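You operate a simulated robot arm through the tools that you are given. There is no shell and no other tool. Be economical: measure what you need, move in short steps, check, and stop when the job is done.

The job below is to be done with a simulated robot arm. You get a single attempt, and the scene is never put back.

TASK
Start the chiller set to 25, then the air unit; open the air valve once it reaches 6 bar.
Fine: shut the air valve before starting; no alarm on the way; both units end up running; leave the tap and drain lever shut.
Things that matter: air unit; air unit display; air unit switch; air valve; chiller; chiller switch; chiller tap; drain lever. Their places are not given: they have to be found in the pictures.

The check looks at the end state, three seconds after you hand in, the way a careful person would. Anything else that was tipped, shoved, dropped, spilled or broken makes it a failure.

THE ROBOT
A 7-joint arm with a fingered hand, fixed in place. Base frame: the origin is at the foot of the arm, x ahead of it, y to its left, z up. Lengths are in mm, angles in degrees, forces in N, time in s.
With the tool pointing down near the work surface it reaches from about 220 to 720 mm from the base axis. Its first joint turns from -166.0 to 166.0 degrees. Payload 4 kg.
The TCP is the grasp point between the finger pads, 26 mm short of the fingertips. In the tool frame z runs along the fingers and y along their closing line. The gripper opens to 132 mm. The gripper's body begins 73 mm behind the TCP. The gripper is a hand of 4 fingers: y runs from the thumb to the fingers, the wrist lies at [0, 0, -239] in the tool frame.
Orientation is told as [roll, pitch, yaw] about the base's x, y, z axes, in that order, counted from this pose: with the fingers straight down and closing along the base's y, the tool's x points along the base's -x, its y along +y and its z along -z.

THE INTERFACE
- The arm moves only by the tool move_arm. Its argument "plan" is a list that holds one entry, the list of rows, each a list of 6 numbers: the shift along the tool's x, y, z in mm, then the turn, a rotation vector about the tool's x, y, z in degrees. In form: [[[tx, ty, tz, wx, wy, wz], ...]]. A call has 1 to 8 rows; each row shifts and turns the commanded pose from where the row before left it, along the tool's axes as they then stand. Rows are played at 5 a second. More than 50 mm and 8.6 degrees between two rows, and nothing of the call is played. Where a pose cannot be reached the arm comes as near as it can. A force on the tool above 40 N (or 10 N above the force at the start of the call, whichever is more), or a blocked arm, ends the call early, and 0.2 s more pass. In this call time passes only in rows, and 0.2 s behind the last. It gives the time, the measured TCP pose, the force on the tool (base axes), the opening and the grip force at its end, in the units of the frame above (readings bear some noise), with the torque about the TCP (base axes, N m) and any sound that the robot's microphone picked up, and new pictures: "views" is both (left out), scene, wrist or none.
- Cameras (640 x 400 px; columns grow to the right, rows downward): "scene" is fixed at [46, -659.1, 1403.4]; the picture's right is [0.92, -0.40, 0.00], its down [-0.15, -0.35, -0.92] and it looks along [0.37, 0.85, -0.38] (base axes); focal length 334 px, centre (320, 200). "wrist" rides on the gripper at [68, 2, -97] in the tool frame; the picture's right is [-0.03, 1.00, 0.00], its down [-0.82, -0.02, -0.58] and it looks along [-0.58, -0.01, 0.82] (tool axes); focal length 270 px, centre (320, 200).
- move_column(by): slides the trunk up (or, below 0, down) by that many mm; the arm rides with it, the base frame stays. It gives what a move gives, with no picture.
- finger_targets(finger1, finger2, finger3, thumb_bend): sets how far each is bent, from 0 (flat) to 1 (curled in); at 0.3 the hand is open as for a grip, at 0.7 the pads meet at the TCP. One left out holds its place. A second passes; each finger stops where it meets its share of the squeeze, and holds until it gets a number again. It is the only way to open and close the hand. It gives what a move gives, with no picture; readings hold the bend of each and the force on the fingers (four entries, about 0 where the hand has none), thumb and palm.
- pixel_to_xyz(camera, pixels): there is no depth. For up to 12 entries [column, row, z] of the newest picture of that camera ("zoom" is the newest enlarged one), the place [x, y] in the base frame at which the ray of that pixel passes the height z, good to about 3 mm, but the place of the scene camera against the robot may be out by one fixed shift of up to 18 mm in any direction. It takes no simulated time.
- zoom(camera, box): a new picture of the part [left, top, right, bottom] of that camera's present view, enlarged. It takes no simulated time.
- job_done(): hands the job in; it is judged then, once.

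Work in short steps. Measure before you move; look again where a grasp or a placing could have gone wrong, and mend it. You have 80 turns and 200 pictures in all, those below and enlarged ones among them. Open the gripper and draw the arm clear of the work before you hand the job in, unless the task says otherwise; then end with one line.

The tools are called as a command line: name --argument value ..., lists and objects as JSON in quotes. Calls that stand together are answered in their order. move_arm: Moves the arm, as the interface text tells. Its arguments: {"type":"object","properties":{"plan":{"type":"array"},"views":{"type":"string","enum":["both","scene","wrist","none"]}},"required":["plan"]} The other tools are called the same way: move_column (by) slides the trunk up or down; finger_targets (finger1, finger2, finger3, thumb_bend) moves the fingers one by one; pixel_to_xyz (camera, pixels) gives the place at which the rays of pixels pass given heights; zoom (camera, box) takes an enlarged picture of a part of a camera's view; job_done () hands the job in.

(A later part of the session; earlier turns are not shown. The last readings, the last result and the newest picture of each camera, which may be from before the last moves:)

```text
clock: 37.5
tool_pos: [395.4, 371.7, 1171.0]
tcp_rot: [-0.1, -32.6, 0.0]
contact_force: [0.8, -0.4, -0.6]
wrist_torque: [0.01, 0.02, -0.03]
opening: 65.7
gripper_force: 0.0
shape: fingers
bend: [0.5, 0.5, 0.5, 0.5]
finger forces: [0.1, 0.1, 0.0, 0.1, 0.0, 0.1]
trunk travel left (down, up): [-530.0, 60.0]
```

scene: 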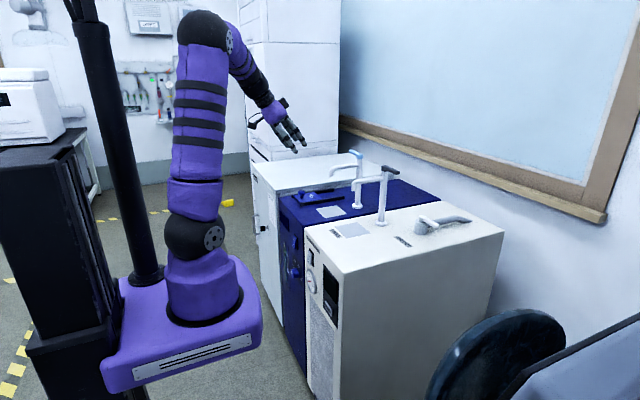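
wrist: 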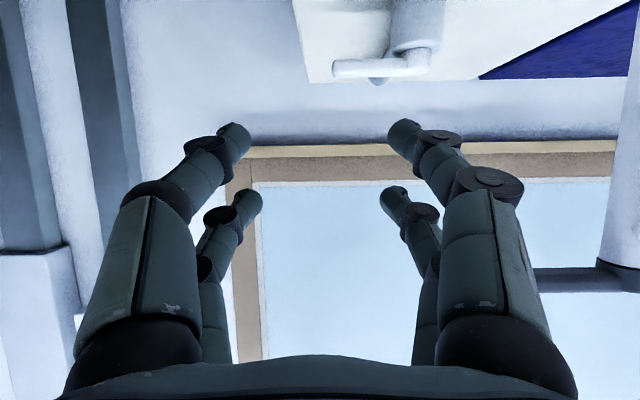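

Move back clear of the fronts (x≈270,y≈450), then lower the trunk.

move_arm --plan '[[[35, 26, -22, 0, 0, 0], [35, 26, -22, 0, 0, 0], [35, 26, -22, 0, 0, 0]]]' --views "none"

move_column --by -480

move_arm --plan '[[[0, 0, 0, 0, -8, 0], [0, 0, 0, 0, -8, 0], [0, 0, 0, 0, -8, 0], [0, 0, 0, 0, -8, 0]]]'

```text
clock: 38.3
tool_pos: [270.5, 446.0, 1170.5]
tcp_rot: [-0.1, -32.6, 0.0]
contact_force: [0.6, 0.6, -0.7]
wrist_torque: [-0.01, 0.03, -0.01]
opening: 66.0
gripper_force: 0.1
shape: fingers
bend: [0.5, 0.5, 0.5, 0.5]
finger forces: [0.0, 0.1, 0.1, 0.0, 0.0, 0.0]
trunk travel left (down, up): [-530.0, 60.0]
```

```text
refused: -480 is not a number from -400 to 400
```

```text
clock: 39.3
tool_pos: [273.0, 448.9, 1170.6]
tcp_rot: [0.1, -64.6, 0.1]
contact_force: [0.0, -0.4, 0.3]
wrist_torque: [-0.03, 0.03, -0.01]
opening: 66.0
gripper_force: 0.1
shape: fingers
bend: [0.5, 0.5, 0.5, 0.5]
finger forces: [0.0, 0.0, 0.0, 0.0, 0.0, 0.2]
trunk travel left (down, up): [-530.0, 60.0]
```

scene: 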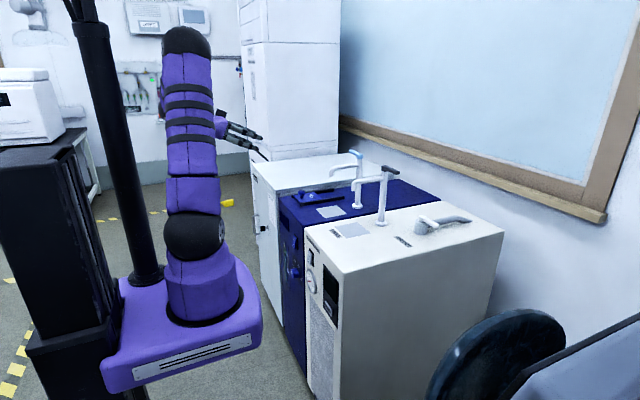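
wrist: 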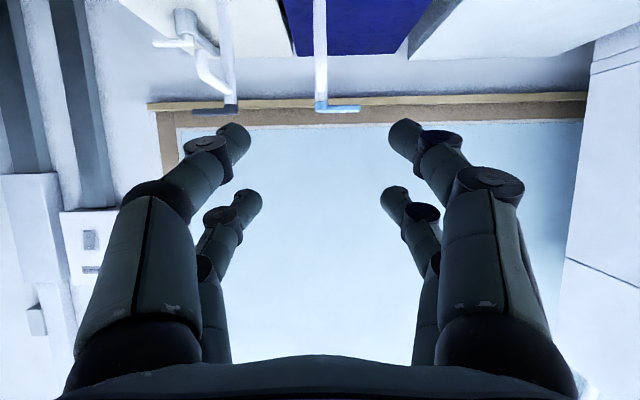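

Lower the trunk in two steps to about z=690 and look.

move_column --by -400

move_column --by -110

move_arm --plan '[[[0, 0, 0, 0, -8, 0], [0, 0, 0, 0, -8, 0]]]'

```text
clock: 43.1
tool_pos: [273.2, 448.4, 769.9]
tcp_rot: [-0.1, -64.5, 0.0]
contact_force: [0.4, 0.3, 0.7]
wrist_torque: [0.01, -0.03, -0.03]
opening: 66.1
gripper_force: 0.0
shape: fingers
bend: [0.5, 0.5, 0.5, 0.5]
finger forces: [0.0, 0.1, 0.1, 0.0, 0.0, 0.0]
trunk travel left (down, up): [-130.0, 460.0]
```

```text
clock: 44.5
tool_pos: [273.2, 448.3, 660.2]
tcp_rot: [-0.1, -64.5, 0.0]
contact_force: [0.1, 0.4, 0.3]
wrist_torque: [0.01, 0.02, 0.0]
opening: 66.1
gripper_force: 0.0
shape: fingers
bend: [0.5, 0.5, 0.5, 0.5]
finger forces: [0.0, 0.1, 0.0, 0.0, 0.0, 0.1]
trunk travel left (down, up): [-20.0, 570.0]
```

```text
clock: 45.1
tool_pos: [274.2, 448.6, 661.0]
tcp_rot: [-0.1, -80.6, 0.0]
contact_force: [0.2, -0.5, -0.6]
wrist_torque: [-0.01, 0.01, -0.01]
opening: 65.9
gripper_force: 0.1
shape: fingers
bend: [0.5, 0.5, 0.5, 0.5]
finger forces: [0.1, 0.1, 0.0, 0.0, 0.0, 0.0]
trunk travel left (down, up): [-20.0, 570.0]
```

scene: 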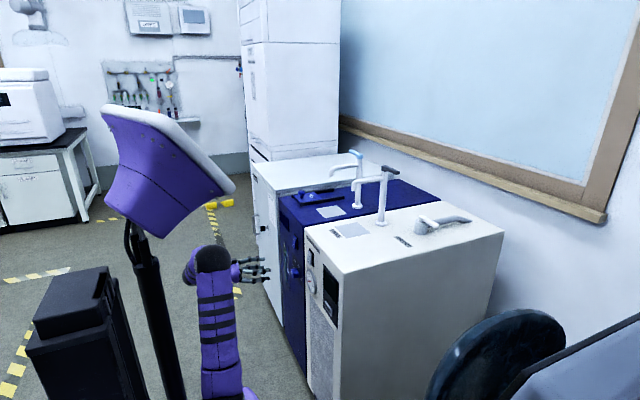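
wrist: 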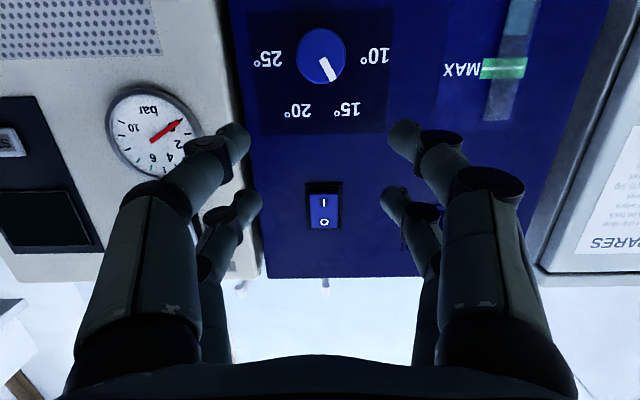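

The dial pointer is at 15 (labels 60° apart), so it needs +120° clockwise. Knob centre ≈(405,451,600). I level the hand, align to the knob axis at x≈325.

move_arm --plan '[[[0, 0, 0, 0, -4.7, 0], [0, 0, 0, 0, -4.7, 0], [30, 1.5, 25, 0, 0, 0], [30, 1, 25, 0, 0, 0]]]' --views "wrist"

move_arm --plan '[[[0, 0, 0, 0, 0, -7.5], [0, 0, 0, 0, 0, -7.5], [0, 0, 0, 0, 0, -7.5], [0, 0, 0, 0, 0, -7.5], [0, 0, 0, 0, 0, -7.5], [0, 0, 0, 0, 0, -7.5], [0, 0, 0, 0, 0, -7.5], [0, 0, 0, 0, 0, -7.5]]]' --views "wrist"

```text
clock: 46.1
tool_pos: [321.8, 449.2, 601.2]
tcp_rot: [-8.4, -89.9, 8.4]
contact_force: [0.1, -0.1, 0.2]
wrist_torque: [0.01, 0.0, -0.01]
opening: 66.1
gripper_force: 0.0
shape: fingers
bend: [0.5, 0.5, 0.5, 0.5]
finger forces: [0.0, 0.1, 0.0, 0.0, 0.0, 0.0]
trunk travel left (down, up): [-20.0, 570.0]
```

wrist: 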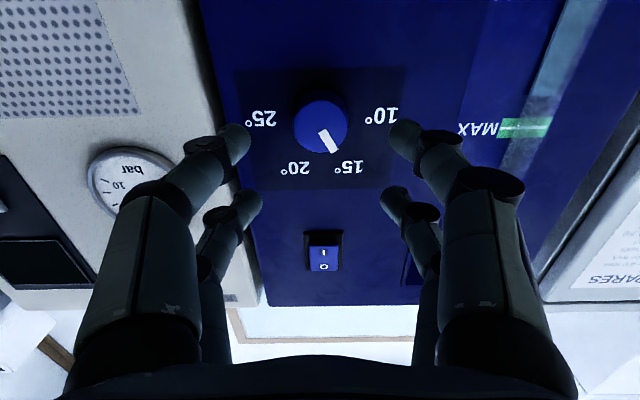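

```text
clock: 47.9
tool_pos: [324.0, 449.5, 599.6]
tcp_rot: [-90.0, -29.9, 89.9]
contact_force: [1.5, -0.2, 0.3]
wrist_torque: [-0.02, 0.02, -0.01]
opening: 65.7
gripper_force: 0.1
shape: fingers
bend: [0.5, 0.5, 0.5, 0.5]
finger forces: [0.0, 0.0, 0.0, 0.0, 0.0, 0.0]
trunk travel left (down, up): [-20.0, 570.0]
```

wrist: 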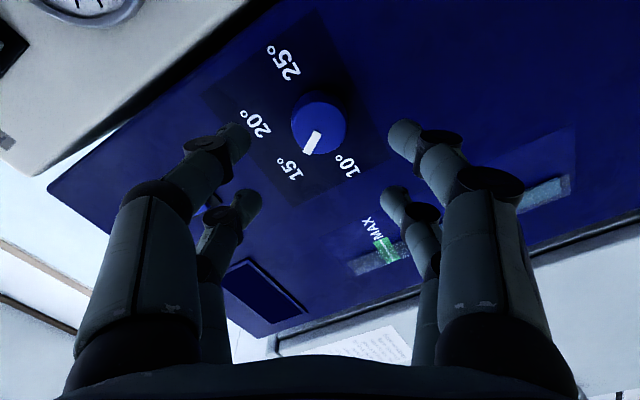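

Rotation works. I zoom to check the knob's centring relative to the tool axis.

zoom --camera "wrist" --box '[256, 70, 384, 150]'

```text
5.00 times, centred on (320, 110) of wrist
```

zoom: 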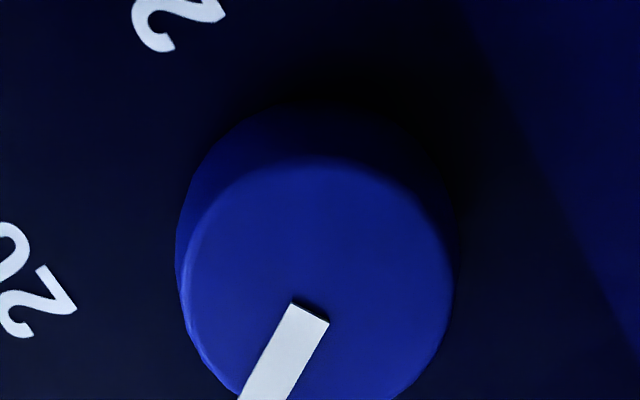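

The knob is centred (cap face at x≈409). I advance 74 mm and close on it.

move_arm --plan '[[[0, 0, 30, 0, 0, 0], [0, 0, 30, 0, 0, 0], [0, 0, 13, 0, 0, 0]]]' --views "none"

finger_targets --finger1 0.7 --finger2 0.7 --finger3 0.7 --thumb_bend 0.7

zoom --camera "wrist" --box '[160, 50, 480, 250]'

```text
clock: 48.7
tool_pos: [394.6, 450.0, 599.6]
tcp_rot: [-89.9, -29.9, 89.9]
contact_force: [0.0, 0.8, -0.3]
wrist_torque: [0.0, -0.01, 0.01]
opening: 66.1
gripper_force: 0.0
shape: fingers
bend: [0.5, 0.5, 0.5, 0.5]
finger forces: [0.1, 0.0, 0.1, 0.1, 0.0, 0.0]
trunk travel left (down, up): [-20.0, 570.0]
```

```text
clock: 49.7
tool_pos: [396.6, 449.1, 600.3]
tcp_rot: [-89.9, -30.1, 89.9]
contact_force: [4.9, 0.1, 1.6]
wrist_torque: [-0.02, -0.01, 0.02]
opening: 19.6
gripper_force: 9.6
shape: fingers
bend: [0.64, 0.64, 0.64, 0.66]
finger forces: [3.8, 4.8, 3.8, 0.0, 5.7, 0.1]
trunk travel left (down, up): [-20.0, 570.0]
```

```text
2.00 times, centred on (320, 150) of wrist
```

zoom: 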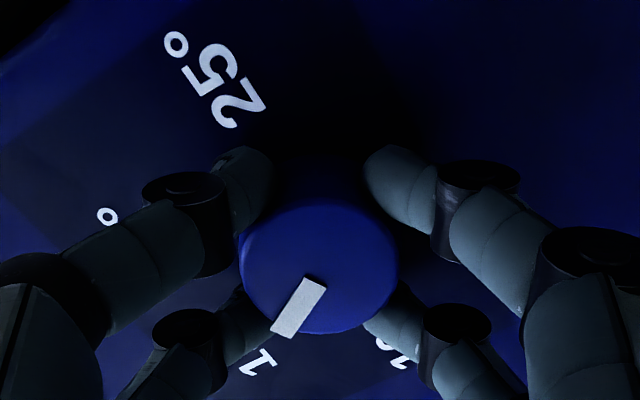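

Four-finger grip on the knob. Turn +60° first, then look.

move_arm --plan '[[[0, 0, 0, 0, 0, 7.5], [0, 0, 0, 0, 0, 7.5], [0, 0, 0, 0, 0, 7.5], [0, 0, 0, 0, 0, 7.5], [0, 0, 0, 0, 0, 7.5], [0, 0, 0, 0, 0, 7.5], [0, 0, 0, 0, 0, 7.5], [0, 0, 0, 0, 0, 7.5]]]' --views "wrist"

```text
clock: 51.5
tool_pos: [396.8, 450.0, 599.7]
tcp_rot: [64.1, -89.8, -64.2]
contact_force: [-0.7, -4.2, -0.9]
wrist_torque: [0.0, -0.01, -0.12]
opening: 19.1
gripper_force: 11.1
shape: fingers
bend: [0.65, 0.64, 0.64, 0.66]
finger forces: [4.0, 4.8, 5.4, 0.0, 7.6, 0.1]
trunk travel left (down, up): [-20.0, 570.0]
```

wrist: 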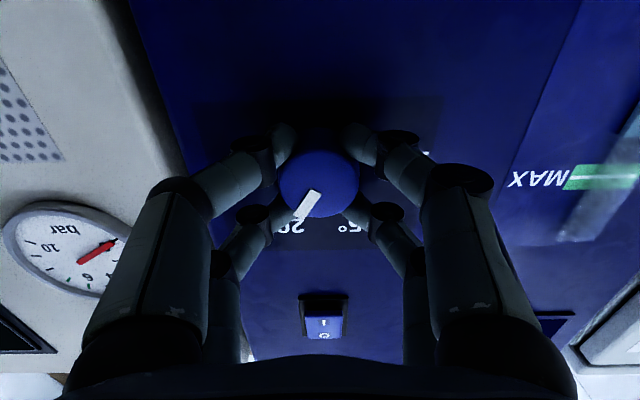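

The pointer turned to 20 with no slip. Turn another +60°.

move_arm --plan '[[[0, 0, 0, 0, 0, 7.5], [0, 0, 0, 0, 0, 7.5], [0, 0, 0, 0, 0, 7.5], [0, 0, 0, 0, 0, 7.5], [0, 0, 0, 0, 0, 7.5], [0, 0, 0, 0, 0, 7.5], [0, 0, 0, 0, 0, 7.5], [0, 0, 0, 0, 0, 7.5]]]' --views "wrist"

zoom --camera "wrist" --box '[200, 90, 440, 240]'

```text
clock: 53.3
tool_pos: [395.6, 449.8, 599.5]
tcp_rot: [89.9, -29.9, -90.0]
contact_force: [-0.5, -4.9, 1.4]
wrist_torque: [-0.1, -0.02, -0.12]
opening: 18.3
gripper_force: 12.3
shape: fingers
bend: [0.65, 0.64, 0.64, 0.67]
finger forces: [4.8, 5.7, 8.8, 0.1, 5.7, 0.1]
trunk travel left (down, up): [-20.0, 570.0]
```

wrist: 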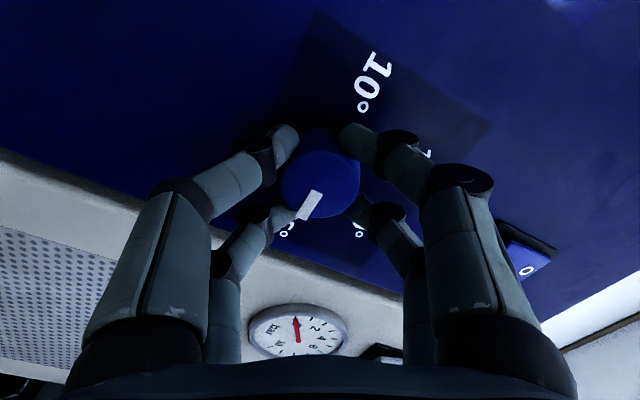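

```text
2.67 times, centred on (320, 165) of wrist
```

zoom: 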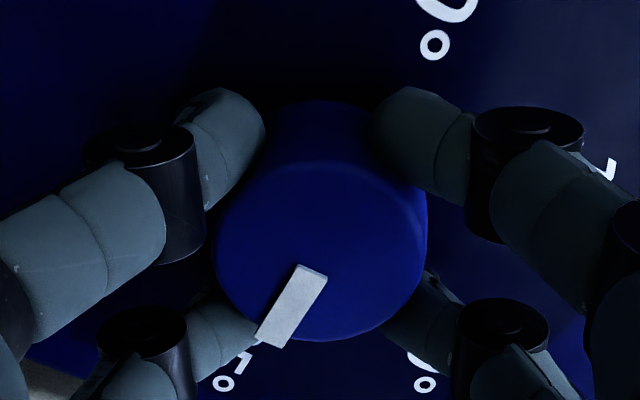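

The pointer is at 25. Release, back off 75 mm, and turn the hand level to verify.

finger_targets --finger1 0.5 --finger2 0.5 --finger3 0.5 --thumb_bend 0.5

move_arm --plan '[[[0, 0, -35, 0, 0, 0], [0, 0, -40, 0, 0, 0]]]' --views "none"

move_arm --plan '[[[0, 0, 0, 0, 0, -7.5], [0, 0, 0, 0, 0, -7.5], [0, 0, 0, 0, 0, -7.5], [0, 0, 0, 0, 0, -7.5], [0, 0, 0, 0, 0, -7.5], [0, 0, 0, 0, 0, -7.5], [0, 0, 0, 0, 0, -7.5], [0, 0, 0, 0, 0, -7.5]]]' --views "wrist"

zoom --camera "wrist" --box '[220, 60, 420, 190]'

```text
clock: 54.3
tool_pos: [394.7, 450.9, 601.7]
tcp_rot: [89.9, -30.0, -90.0]
contact_force: [0.0, -0.6, -0.5]
wrist_torque: [0.02, -0.02, 0.0]
opening: 65.4
gripper_force: 0.0
shape: fingers
bend: [0.5, 0.5, 0.5, 0.5]
finger forces: [0.0, 0.0, 0.1, 0.1, 0.0, 0.0]
trunk travel left (down, up): [-20.0, 570.0]
```

```text
clock: 54.9
tool_pos: [322.3, 452.1, 601.0]
tcp_rot: [90.0, -29.9, -90.0]
contact_force: [-0.1, -0.1, 0.2]
wrist_torque: [0.0, 0.01, 0.0]
opening: 65.5
gripper_force: 0.0
shape: fingers
bend: [0.5, 0.5, 0.5, 0.5]
finger forces: [0.0, 0.1, 0.0, 0.0, 0.1, 0.0]
trunk travel left (down, up): [-20.0, 570.0]
```

```text
clock: 56.7
tool_pos: [320.3, 451.7, 600.7]
tcp_rot: [-55.4, -89.8, 55.3]
contact_force: [-0.4, -0.2, -0.1]
wrist_torque: [-0.04, -0.03, 0.04]
opening: 65.2
gripper_force: 0.2
shape: fingers
bend: [0.5, 0.5, 0.5, 0.5]
finger forces: [0.1, 0.0, 0.1, 0.0, 0.0, 0.0]
trunk travel left (down, up): [-20.0, 570.0]
```

wrist: 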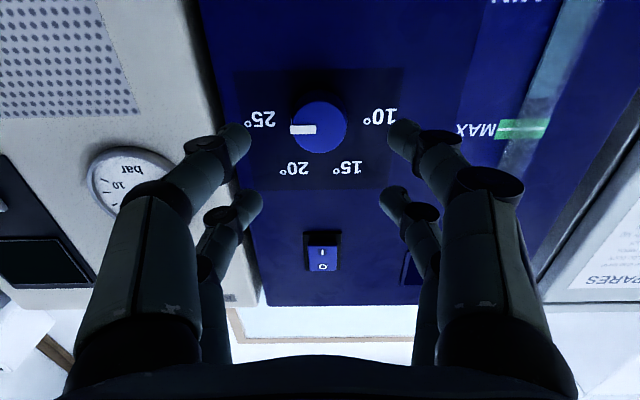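

```text
3.08 times, centred on (320, 125) of wrist
```

zoom: 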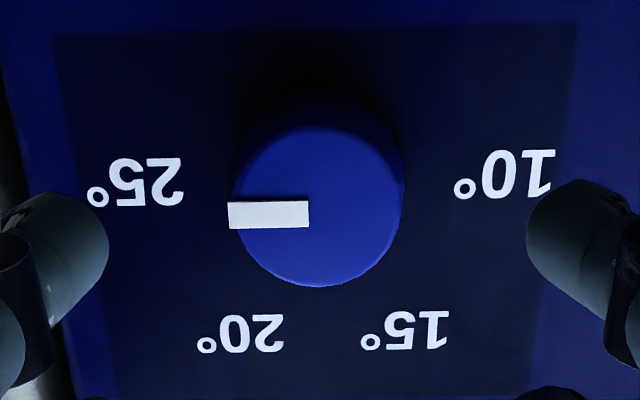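

Dial set to 25. Next: chiller switch, "I" is the lower half (z≈733, y≈452). I curl the upper pair of fingers, pinch thumb+finger1 as a poker (tip ≈19 mm below TCP), and raise to z≈750.

move_arm --plan '[[[-40, 0, 0, 0, 0, 0], [-40, 0, 0, 0, 0, 0], [-40, 0, 0, 0, 0, 0], [-30, 0, 0, 0, 0, 0]]]' --views "none"

finger_targets --finger1 0.7 --finger2 1.0 --finger3 1.0 --thumb_bend 0.7

zoom --camera "wrist" --box '[0, 0, 640, 400]'

zoom --camera "scene" --box '[230, 210, 350, 290]'

```text
clock: 57.7
tool_pos: [319.3, 454.2, 751.5]
tcp_rot: [-19.4, -90.0, 19.4]
contact_force: [-0.4, 0.6, 0.3]
wrist_torque: [0.01, 0.02, -0.06]
opening: 65.6
gripper_force: 0.1
shape: fingers
bend: [0.5, 0.5, 0.5, 0.5]
finger forces: [0.0, 0.0, 0.0, 0.1, 0.1, 0.1]
trunk travel left (down, up): [-20.0, 570.0]
```

```text
clock: 58.7
tool_pos: [320.1, 454.5, 751.9]
tcp_rot: [-18.6, -89.9, 18.4]
contact_force: [0.2, -0.4, 0.4]
wrist_torque: [-0.01, -0.02, 0.01]
opening: 1.4
gripper_force: 0.1
shape: fingers
bend: [0.7, 0.73, 0.73, 0.7]
finger forces: [0.0, 0.0, 0.0, 0.1, 0.0, 0.0]
trunk travel left (down, up): [-20.0, 570.0]
```

```text
1.00 times, centred on (320, 200) of wrist (not enlarged: the box is as wide or as high as the picture)
```

zoom: 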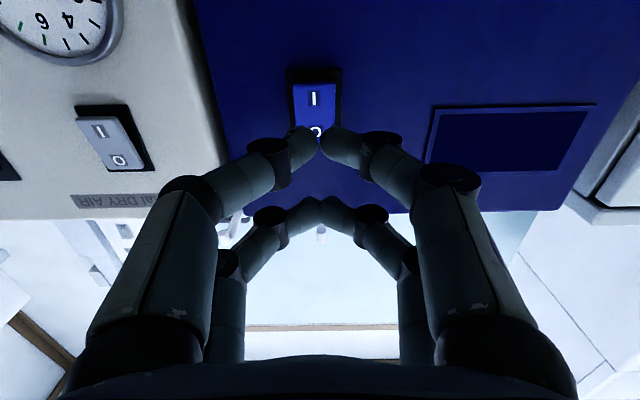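

```text
5.00 times, centred on (290, 250) of scene
```

zoom: 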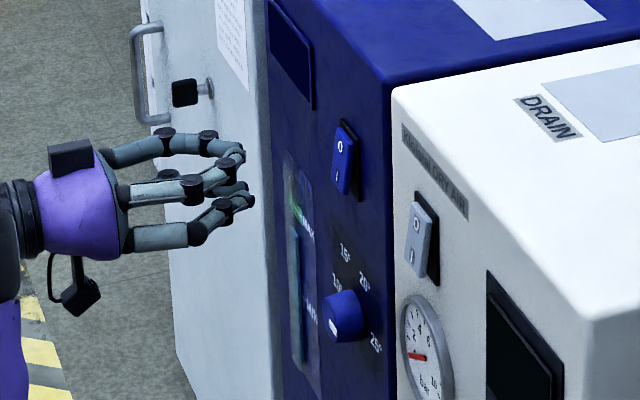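

Fingers 2/3 block each other, so instead I tilt the hand 20° so the lower pair leads by ~13 mm, and approach to x≈370.

move_arm --plan '[[[10, -2, 25, 0, 0, 0], [0, 0, 25, 0, -7, 0], [0, 0, 0, 0, -7, 0], [0, 0, 0, 0, -6, 0]]]'

zoom --camera "scene" --box '[230, 210, 350, 290]'

```text
clock: 59.7
tool_pos: [371.6, 449.4, 740.6]
tcp_rot: [-180.0, -70.0, 179.9]
contact_force: [0.0, 0.9, 0.2]
wrist_torque: [-0.04, -0.02, -0.01]
opening: 1.6
gripper_force: 0.1
shape: fingers
bend: [0.7, 0.73, 0.73, 0.7]
finger forces: [0.0, 0.0, 0.0, 0.1, 0.0, 0.0]
trunk travel left (down, up): [-20.0, 570.0]
```

scene: 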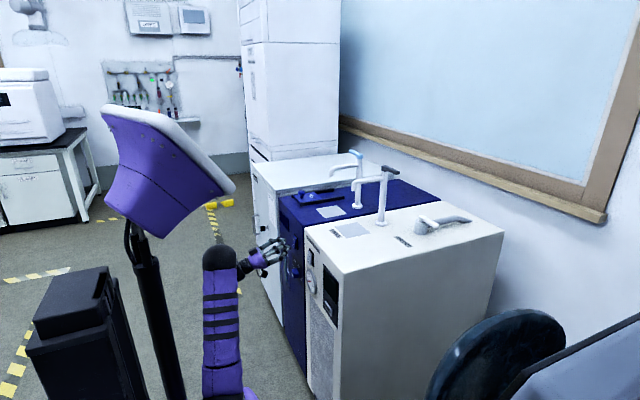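
wrist: 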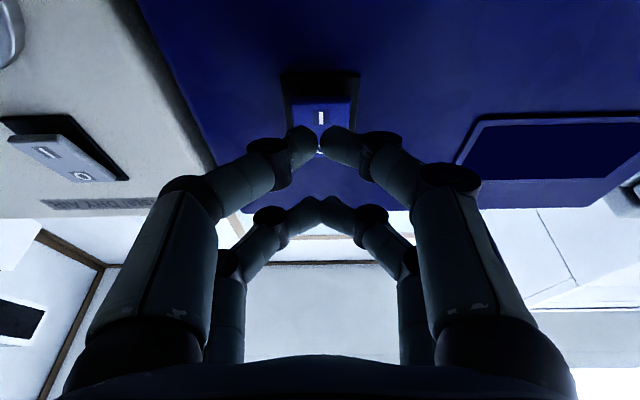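

```text
5.00 times, centred on (290, 250) of scene
```

zoom: 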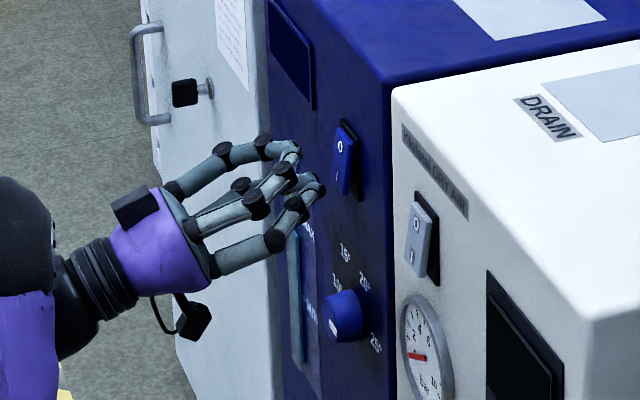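

Aligned with "I" (z≈735). Press forward in small steps.

move_arm --plan '[[[3.4, 0, 9.4, 0, 0, 0], [2, 0, 5.6, 0, 0, 0], [1.4, 0, 3.8, 0, 0, 0], [1.4, 0, 3.8, 0, 0, 0], [1.4, 0, 3.8, 0, 0, 0]]]' --views "wrist"

zoom --camera "scene" --box '[230, 210, 350, 290]'

```text
clock: 60.8
tool_pos: [389.1, 451.6, 739.7]
tcp_rot: [-179.7, -70.1, -180.0]
contact_force: [-18.5, -5.9, -2.9]
wrist_torque: [-0.07, 0.31, -0.31]
opening: 0.1
gripper_force: 9.8
shape: fingers
bend: [0.71, 0.73, 0.73, 0.7]
finger forces: [2.2, 0.0, 0.1, 0.0, 17.0, 0.0]
trunk travel left (down, up): [-20.0, 570.0]
stopped in row 5: the force on the tool passed its limit at 45 N (the readings are from after the stop); the commanded pose is now the measured one
```

wrist: 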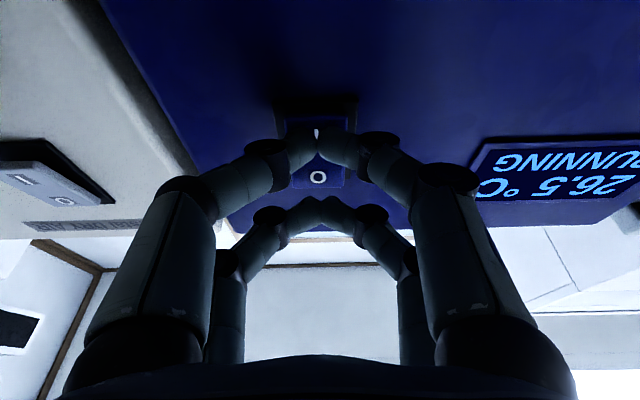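

```text
5.00 times, centred on (290, 250) of scene
```

zoom: 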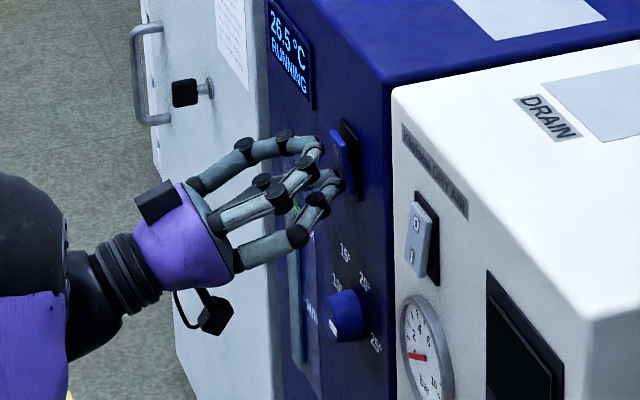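

The chiller is RUNNING (26.5 °C). I back off, and yaw the hand -20° so that the wrist stays away from the mast, while moving toward the air-unit switch.

move_arm --plan '[[[-17, 0, -47, 0, 0, 0], [-5, 0, -14, 6.3, 0, -2.3], [0, 0, 0, 6.3, 0, -2.3], [0, 0, 0, 6.3, 0, -2.3]]]' --views "none"

move_arm --plan '[[[1.3, -32, 18, 0, 0, 0], [1.3, -32, 18, 0, 0, 0], [1.3, -32, 18, 0, 0, 0], [1.3, -32, 18, 0, 0, 0]]]'

```text
clock: 61.8
tool_pos: [326.5, 450.7, 740.1]
tcp_rot: [-179.5, -70.2, 159.7]
contact_force: [0.1, -0.5, 0.8]
wrist_torque: [-0.02, 0.0, -0.02]
opening: 0.7
gripper_force: 0.0
shape: fingers
bend: [0.7, 0.73, 0.73, 0.7]
finger forces: [0.0, 0.1, 0.1, 0.1, 0.0, 0.1]
trunk travel left (down, up): [-20.0, 570.0]
```

```text
clock: 62.8
tool_pos: [348.2, 304.6, 757.1]
tcp_rot: [-179.7, -70.1, 159.9]
contact_force: [-0.3, 0.0, -0.5]
wrist_torque: [0.01, -0.02, -0.01]
opening: 0.9
gripper_force: 0.0
shape: fingers
bend: [0.7, 0.73, 0.73, 0.7]
finger forces: [0.1, 0.0, 0.0, 0.0, 0.0, 0.0]
trunk travel left (down, up): [-20.0, 570.0]
```

scene: 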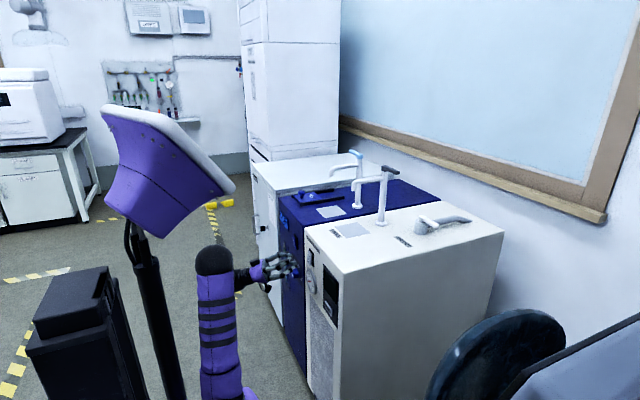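
wrist: 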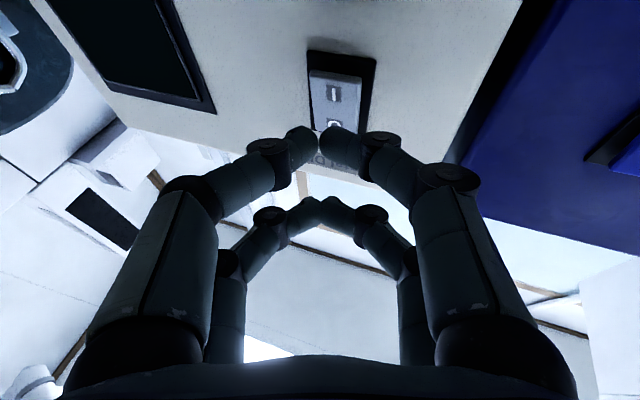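

"I" found at ≈(420,288,754). I check the chiller display and gauge before pressing.

zoom --camera "scene" --box '[270, 200, 350, 330]'

```text
3.08 times, centred on (310, 265) of scene
```

zoom: 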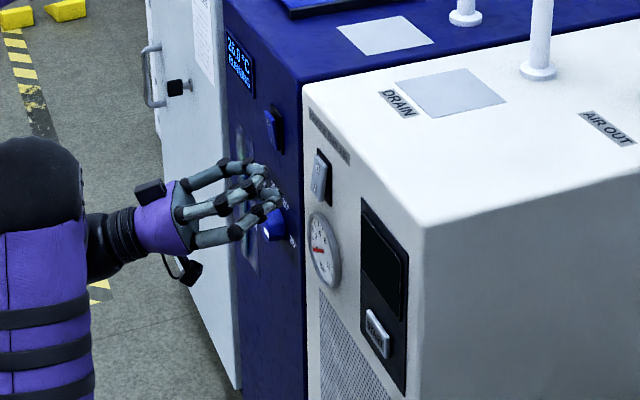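

Chiller at 26.0 °C and falling. I close in on the switch without touching, and wait for the chiller to reach 25.

move_arm --plan '[[[3.8, 2.9, 13.4, 0, 0, 0], [3.8, 2.9, 13.4, 0, 0, 0], [0, 0, 0, 0, 0, 0], [0, 0, 0, 0, 0, 0], [0, 0, 0, 0, 0, 0], [0, 0, 0, 0, 0, 0], [0, 0, 0, 0, 0, 0], [0, 0, 0, 0, 0, 0]]]' --views "none"

move_arm --plan '[[[0, 0, 0, 0, 0, 0], [0, 0, 0, 0, 0, 0], [0, 0, 0, 0, 0, 0], [0, 0, 0, 0, 0, 0], [0, 0, 0, 0, 0, 0], [0, 0, 0, 0, 0, 0], [0, 0, 0, 0, 0, 0], [0, 0, 0, 0, 0, 0]]]' --views "wrist"

zoom --camera "scene" --box '[260, 200, 340, 250]'

```text
clock: 64.6
tool_pos: [376.0, 304.0, 760.6]
tcp_rot: [-179.6, -70.1, 159.7]
contact_force: [-0.6, 0.9, -0.1]
wrist_torque: [0.04, 0.0, 0.02]
opening: 1.0
gripper_force: 0.0
shape: fingers
bend: [0.7, 0.73, 0.73, 0.7]
finger forces: [0.0, 0.0, 0.0, 0.0, 0.0, 0.0]
trunk travel left (down, up): [-20.0, 570.0]
```

```text
clock: 66.4
tool_pos: [376.3, 303.3, 760.5]
tcp_rot: [-179.7, -70.1, 159.7]
contact_force: [0.3, -0.3, 0.4]
wrist_torque: [-0.01, 0.0, -0.02]
opening: 0.8
gripper_force: 0.0
shape: fingers
bend: [0.7, 0.73, 0.73, 0.7]
finger forces: [0.0, 0.1, 0.0, 0.0, 0.1, 0.0]
trunk travel left (down, up): [-20.0, 570.0]
```

wrist: 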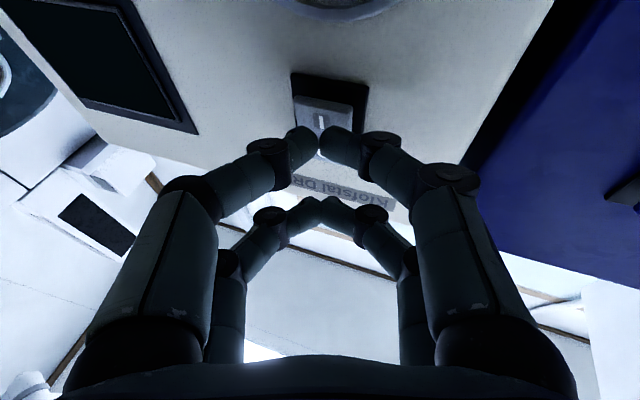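

```text
8.00 times, centred on (300, 225) of scene
```

zoom: 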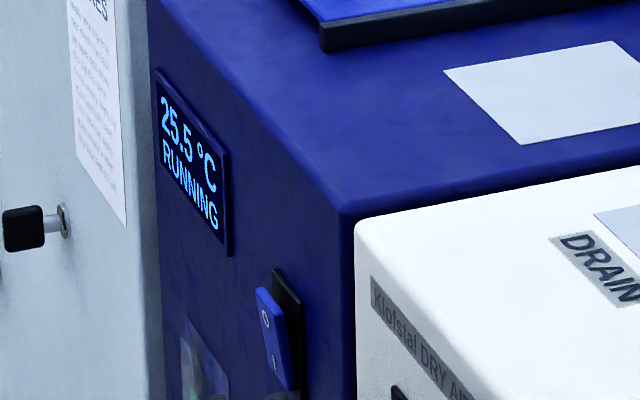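

25.5 °C; wait about 4 s more.

move_arm --plan '[[[0, 0, 0, 0, 0, 0], [0, 0, 0, 0, 0, 0], [0, 0, 0, 0, 0, 0], [0, 0, 0, 0, 0, 0], [0, 0, 0, 0, 0, 0], [0, 0, 0, 0, 0, 0], [0, 0, 0, 0, 0, 0], [0, 0, 0, 0, 0, 0]]]' --views "none"

move_arm --plan '[[[0, 0, 0, 0, 0, 0], [0, 0, 0, 0, 0, 0], [0, 0, 0, 0, 0, 0], [0, 0, 0, 0, 0, 0], [0, 0, 0, 0, 0, 0], [0, 0, 0, 0, 0, 0], [0, 0, 0, 0, 0, 0], [0, 0, 0, 0, 0, 0]]]' --views "none"

zoom --camera "scene" --box '[260, 200, 340, 250]'

```text
clock: 68.2
tool_pos: [376.0, 303.5, 760.6]
tcp_rot: [-179.6, -70.1, 159.8]
contact_force: [-0.3, -0.2, -0.5]
wrist_torque: [0.02, 0.0, -0.03]
opening: 1.0
gripper_force: 0.0
shape: fingers
bend: [0.7, 0.73, 0.73, 0.7]
finger forces: [0.0, 0.0, 0.1, 0.1, 0.1, 0.0]
trunk travel left (down, up): [-20.0, 570.0]
```

```text
clock: 70.0
tool_pos: [375.9, 303.2, 760.3]
tcp_rot: [-179.7, -70.1, 159.8]
contact_force: [0.3, 0.0, -0.5]
wrist_torque: [-0.04, 0.01, -0.03]
opening: 0.7
gripper_force: 0.0
shape: fingers
bend: [0.7, 0.73, 0.73, 0.7]
finger forces: [0.1, 0.0, 0.0, 0.0, 0.1, 0.0]
trunk travel left (down, up): [-20.0, 570.0]
```

```text
8.00 times, centred on (300, 225) of scene
```

zoom: 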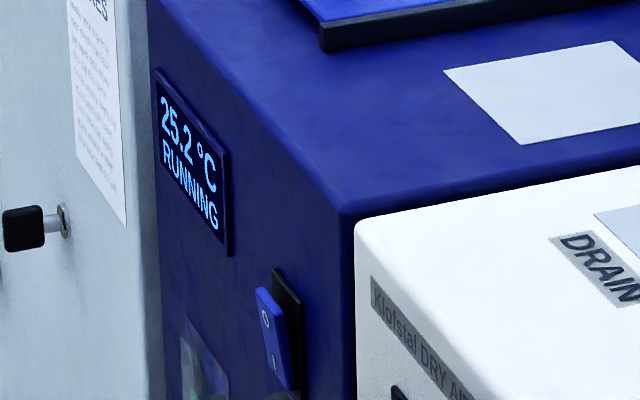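

25.2 °C, good. Press the air-unit switch at "I".

move_arm --plan '[[[4.6, 0, 7, 0, 0, 0], [1.6, 1.7, 4.4, 0, 0, 0], [1.3, 1.4, 3.5, 0, 0, 0], [1.3, 1.4, 3.5, 0, 0, 0], [1.3, 1.4, 3.5, 0, 0, 0]]]' --views "wrist"

zoom --camera "scene" --box '[280, 230, 360, 330]'

```text
clock: 71.2
tool_pos: [393.4, 303.2, 759.1]
tcp_rot: [-179.2, -70.1, 159.9]
contact_force: [-22.3, -1.8, -2.4]
wrist_torque: [-0.01, 0.38, -0.45]
opening: 0.2
gripper_force: 13.1
shape: fingers
bend: [0.73, 0.73, 0.73, 0.7]
finger forces: [8.9, 0.1, 0.0, 0.1, 16.8, 0.0]
trunk travel left (down, up): [-20.0, 570.0]
stopped in row 5: the force on the tool passed its limit at 46 N (the readings are from after the stop); the commanded pose is now the measured one
```

wrist: 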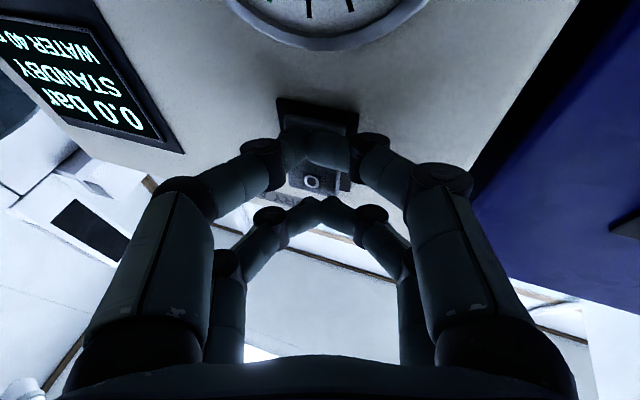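

```text
4.00 times, centred on (320, 280) of scene
```

zoom: 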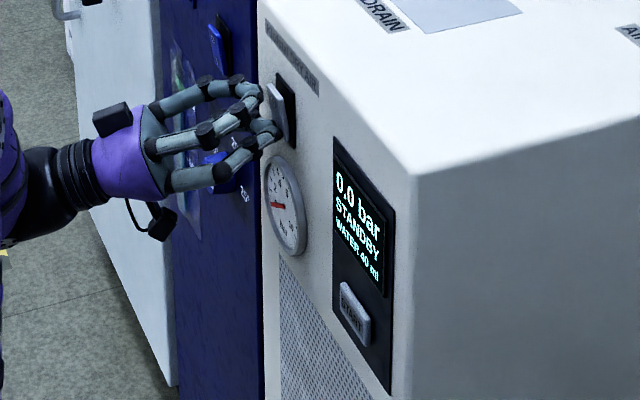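

Display: STANDBY, 0.0 bar, so START (lower on the panel, ≈(425,135,663)) must also be pressed. I back off, yaw further to -35°, and go toward it.

move_arm --plan '[[[-14.4, -15.4, -39.7, 0, 0, 0], [0, 0, 0, 7.05, 0, -2.55], [0, 0, 0, 7.05, 0, -2.55], [26.3, -27.8, 8.5, 0, 0, 0], [26.3, -27.8, 8.5, 0, 0, 0], [26.3, -27.8, 8.5, 0, 0, 0], [26.3, -27.8, 8.5, 0, 0, 0]]]'

zoom --camera "scene" --box '[270, 230, 370, 330]'

```text
clock: 72.8
tool_pos: [344.9, 171.9, 672.1]
tcp_rot: [-179.6, -70.1, 144.9]
contact_force: [0.5, 0.8, -0.6]
wrist_torque: [0.0, 0.04, 0.02]
opening: 0.8
gripper_force: 0.1
shape: fingers
bend: [0.7, 0.73, 0.73, 0.7]
finger forces: [0.1, 0.1, 0.1, 0.0, 0.0, 0.1]
trunk travel left (down, up): [-20.0, 570.0]
```

scene: 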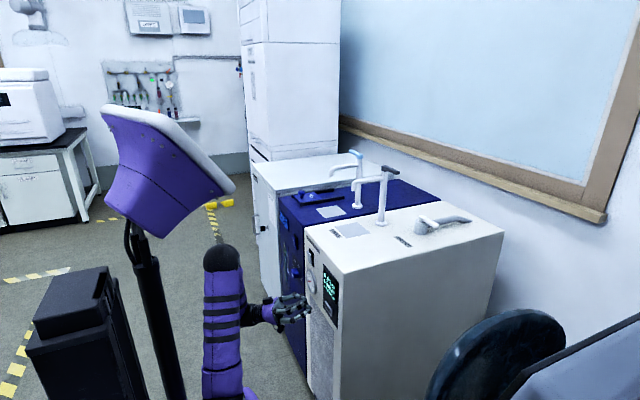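
wrist: 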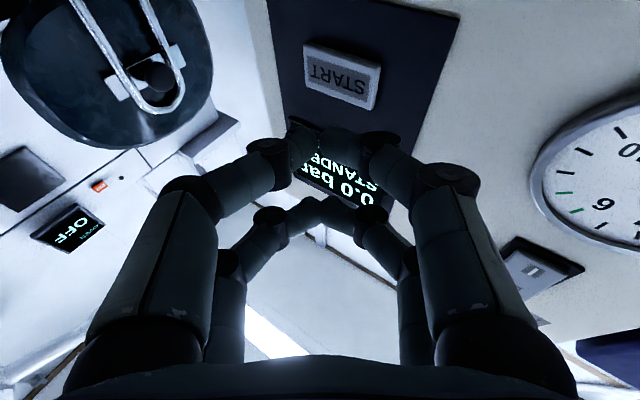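

```text
4.00 times, centred on (320, 280) of scene
```

zoom: 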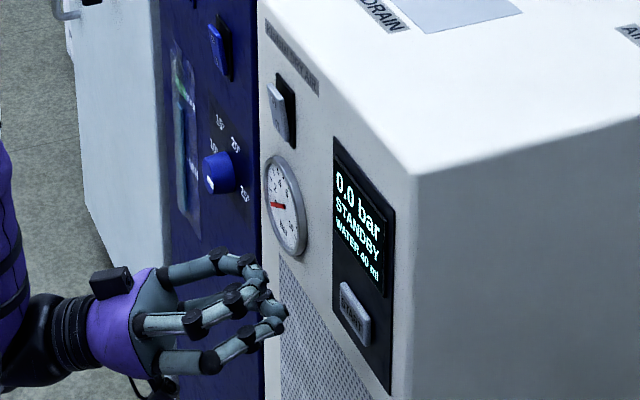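

START is at ≈(422,135,665), confirmed. Since pressure will start building once pressed, I first rehearse the path to the valve: trunk +400, then a combined move to above the lever.

move_column --by 400

move_arm --plan '[[[24.9, 21.4, 35.7, -3.36, 7, 0.99], [20.6, 18.8, 39.7, -3.45, 7, 0.58], [15.8, 16.1, 42.9, -3.5, 7, 0.15], [10.4, 13.4, 45.4, -3.49, 7, -0.27], [4.7, 10.5, 47.1, -3.43, 7, -0.7]]]' --views "scene"

```text
clock: 76.6
tool_pos: [345.9, 171.0, 1071.8]
tcp_rot: [-179.3, -70.1, 145.0]
contact_force: [-0.8, 0.8, -0.5]
wrist_torque: [0.02, 0.02, 0.0]
opening: 0.7
gripper_force: 0.0
shape: fingers
bend: [0.7, 0.73, 0.73, 0.7]
finger forces: [0.0, 0.1, 0.0, 0.1, 0.0, 0.1]
trunk travel left (down, up): [-420.0, 170.0]
```

```text
clock: 77.8
tool_pos: [579.1, 138.9, 1014.5]
tcp_rot: [-0.9, -74.9, -16.1]
contact_force: [0.1, 0.8, 0.1]
wrist_torque: [-0.02, -0.01, -0.02]
opening: 1.1
gripper_force: 0.0
shape: fingers
bend: [0.7, 0.73, 0.73, 0.7]
finger forces: [0.0, 0.0, 0.1, 0.0, 0.0, 0.1]
trunk travel left (down, up): [-420.0, 170.0]
```

scene: 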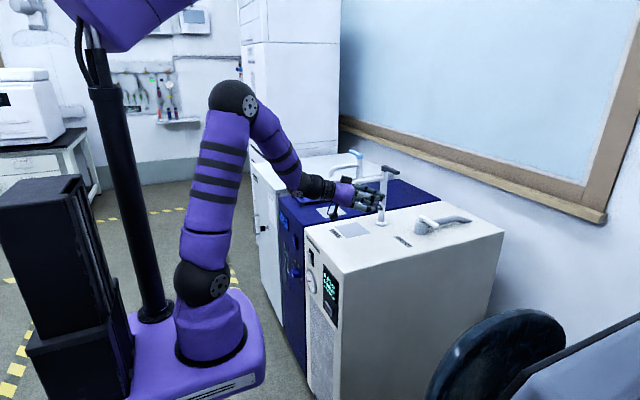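

Halfway fine. Continue the remaining five rows to above the lever.

move_arm --plan '[[[-1.2, 7.8, 47.8, -3.32, 7, -1.11], [-7.2, 4.9, 47.7, -3.16, 7, -1.51], [-13.1, 2, 46.6, -2.95, 7, -1.88], [-18.7, -0.9, 44.8, -2.7, 7, -2.23], [-23.9, -3.8, 42, -2.41, 7, -2.54]]]'

zoom --camera "scene" --box '[350, 150, 490, 250]'

```text
clock: 79.0
tool_pos: [810.9, 108.4, 957.8]
tcp_rot: [0.2, -39.7, 0.4]
contact_force: [0.1, 0.0, -0.2]
wrist_torque: [-0.01, -0.01, -0.01]
opening: 1.1
gripper_force: 0.1
shape: fingers
bend: [0.7, 0.73, 0.73, 0.7]
finger forces: [0.0, 0.0, 0.1, 0.1, 0.1, 0.0]
trunk travel left (down, up): [-420.0, 170.0]
```

scene: 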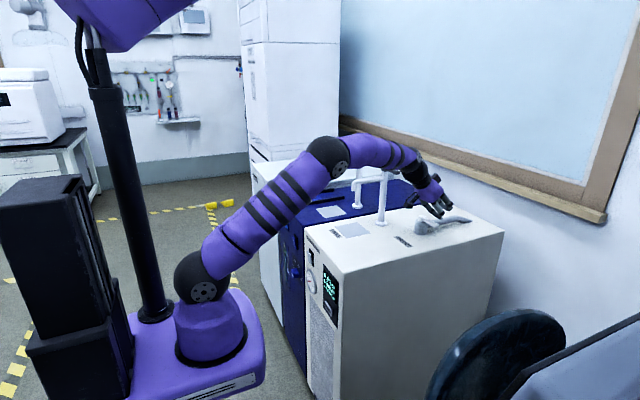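
wrist: 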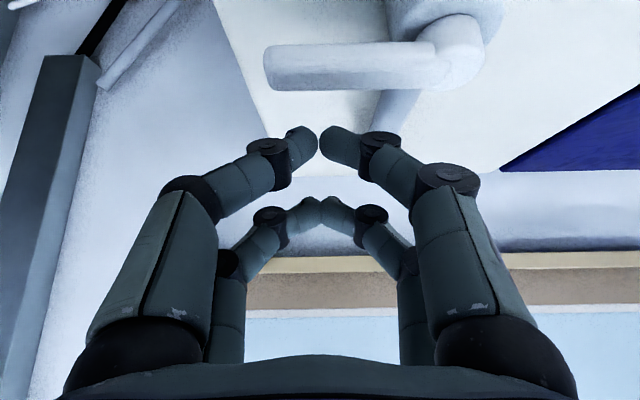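

```text
4.00 times, centred on (420, 200) of scene
```

zoom: 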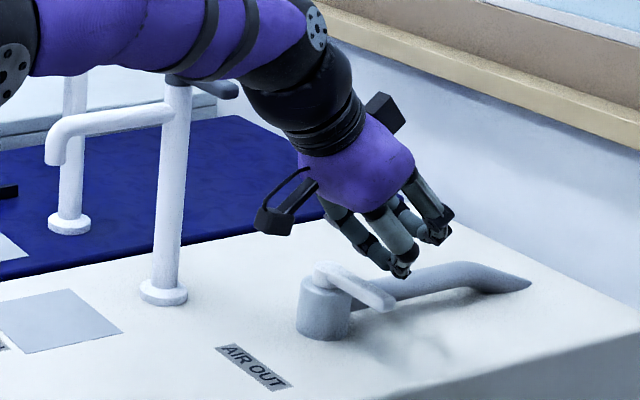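

Path works. The lever spans about x 772–795 here; I shift 22 mm further and lower behind it (rehearsal, no touching).

move_arm --plan '[[[-16.9, 0, 14.1, 0, 0, 0], [10.6, 0, 12.6, 0, 0, 0], [10.6, 0, 12.6, 0, 0, 0]]]'

zoom --camera "scene" --box '[380, 180, 480, 250]'

```text
clock: 79.8
tool_pos: [834.5, 108.4, 924.5]
tcp_rot: [-0.1, -39.8, 0.6]
contact_force: [-1.0, 0.5, -0.8]
wrist_torque: [-0.02, -0.02, -0.01]
opening: 1.1
gripper_force: 0.0
shape: fingers
bend: [0.7, 0.73, 0.73, 0.7]
finger forces: [0.0, 0.0, 0.0, 0.0, 0.0, 0.0]
trunk travel left (down, up): [-420.0, 170.0]
```

scene: 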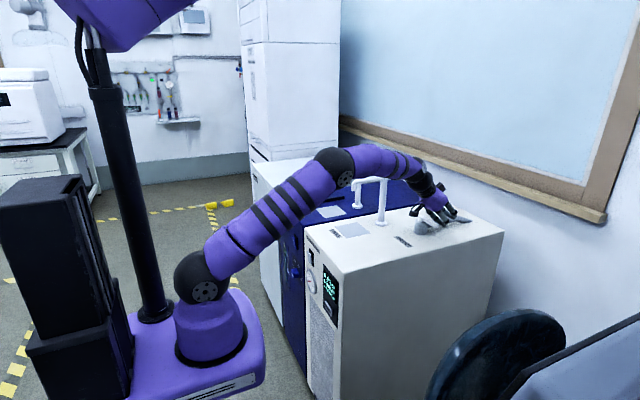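
wrist: 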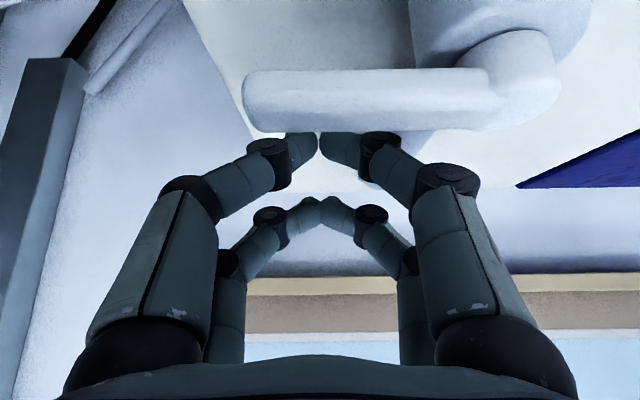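

```text
5.71 times, centred on (430, 215) of scene
```

zoom: 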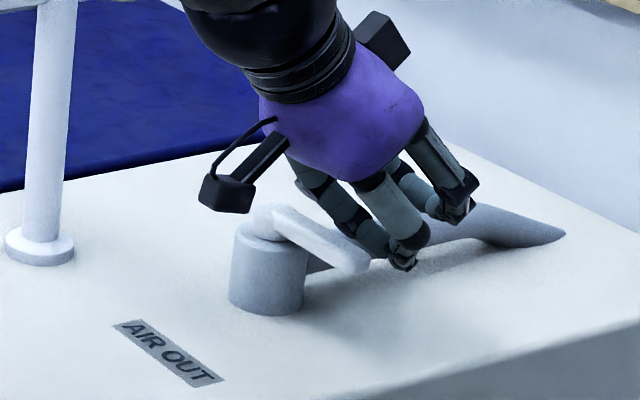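

The fingers are hooked behind the lever without contact. Now I reverse exactly back to in front of START.

move_arm --plan '[[[-10.6, 0, -12.6, 0, 0, 0], [-10.6, 0, -12.6, 0, 0, 0], [16.9, 0, -14.1, 0, 0, 0], [0, 0, 0, 2.41, -7, 2.54], [23.9, 3.8, -42, 2.7, -7, 2.23], [18.7, 0.9, -44.8, 2.95, -7, 1.88], [13.1, -2, -46.6, 3.16, -7, 1.51], [7.2, -4.9, -47.7, 3.32, -7, 1.11]]]' --views "none"

move_arm --plan '[[[1.2, -7.8, -47.8, 3.43, -7, 0.7], [-4.7, -10.5, -47.1, 3.49, -7, 0.27], [-10.4, -13.4, -45.4, 3.5, -7, -0.15], [-15.8, -16.1, -42.9, 3.45, -7, -0.58], [-20.6, -18.8, -39.7, 3.36, -7, -0.99], [-24.9, -21.4, -35.7, 0, 0, 0]]]' --views "scene"

```text
clock: 81.3
tool_pos: [711.1, 128.3, 883.6]
tcp_rot: [8.3, -50.4, -17.2]
contact_force: [-1.7, 1.6, 7.6]
wrist_torque: [0.15, 0.07, 0.11]
opening: 0.3
gripper_force: 4.1
shape: fingers
bend: [0.7, 0.73, 0.73, 0.71]
finger forces: [3.8, 0.0, 0.1, 0.0, 4.6, 0.0]
trunk travel left (down, up): [-420.0, 170.0]
stopped in row 7: the force on the tool passed its limit at 53 N (the readings are from after the stop); the commanded pose is now the measured one
```

```text
clock: 82.9
tool_pos: [481.2, 81.9, 1055.4]
tcp_rot: [-31.7, -85.3, 0.5]
contact_force: [0.7, 0.1, 0.2]
wrist_torque: [0.0, 0.02, 0.0]
opening: 1.3
gripper_force: 0.2
shape: fingers
bend: [0.7, 0.73, 0.73, 0.7]
finger forces: [0.0, 0.0, 0.1, 0.0, 0.1, 0.0]
trunk travel left (down, up): [-420.0, 170.0]
stopped in row 6: the arm was blocked; the commanded pose is now the measured one
```

scene: 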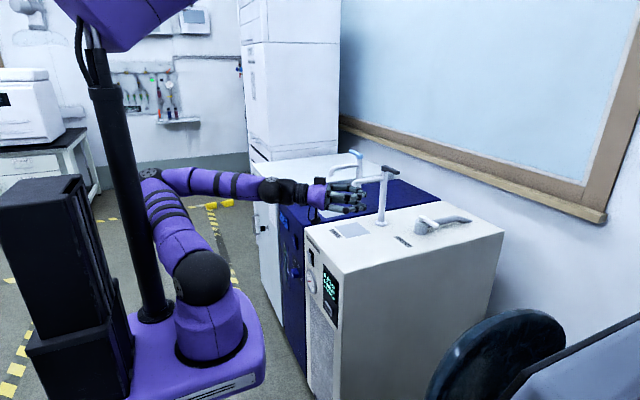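

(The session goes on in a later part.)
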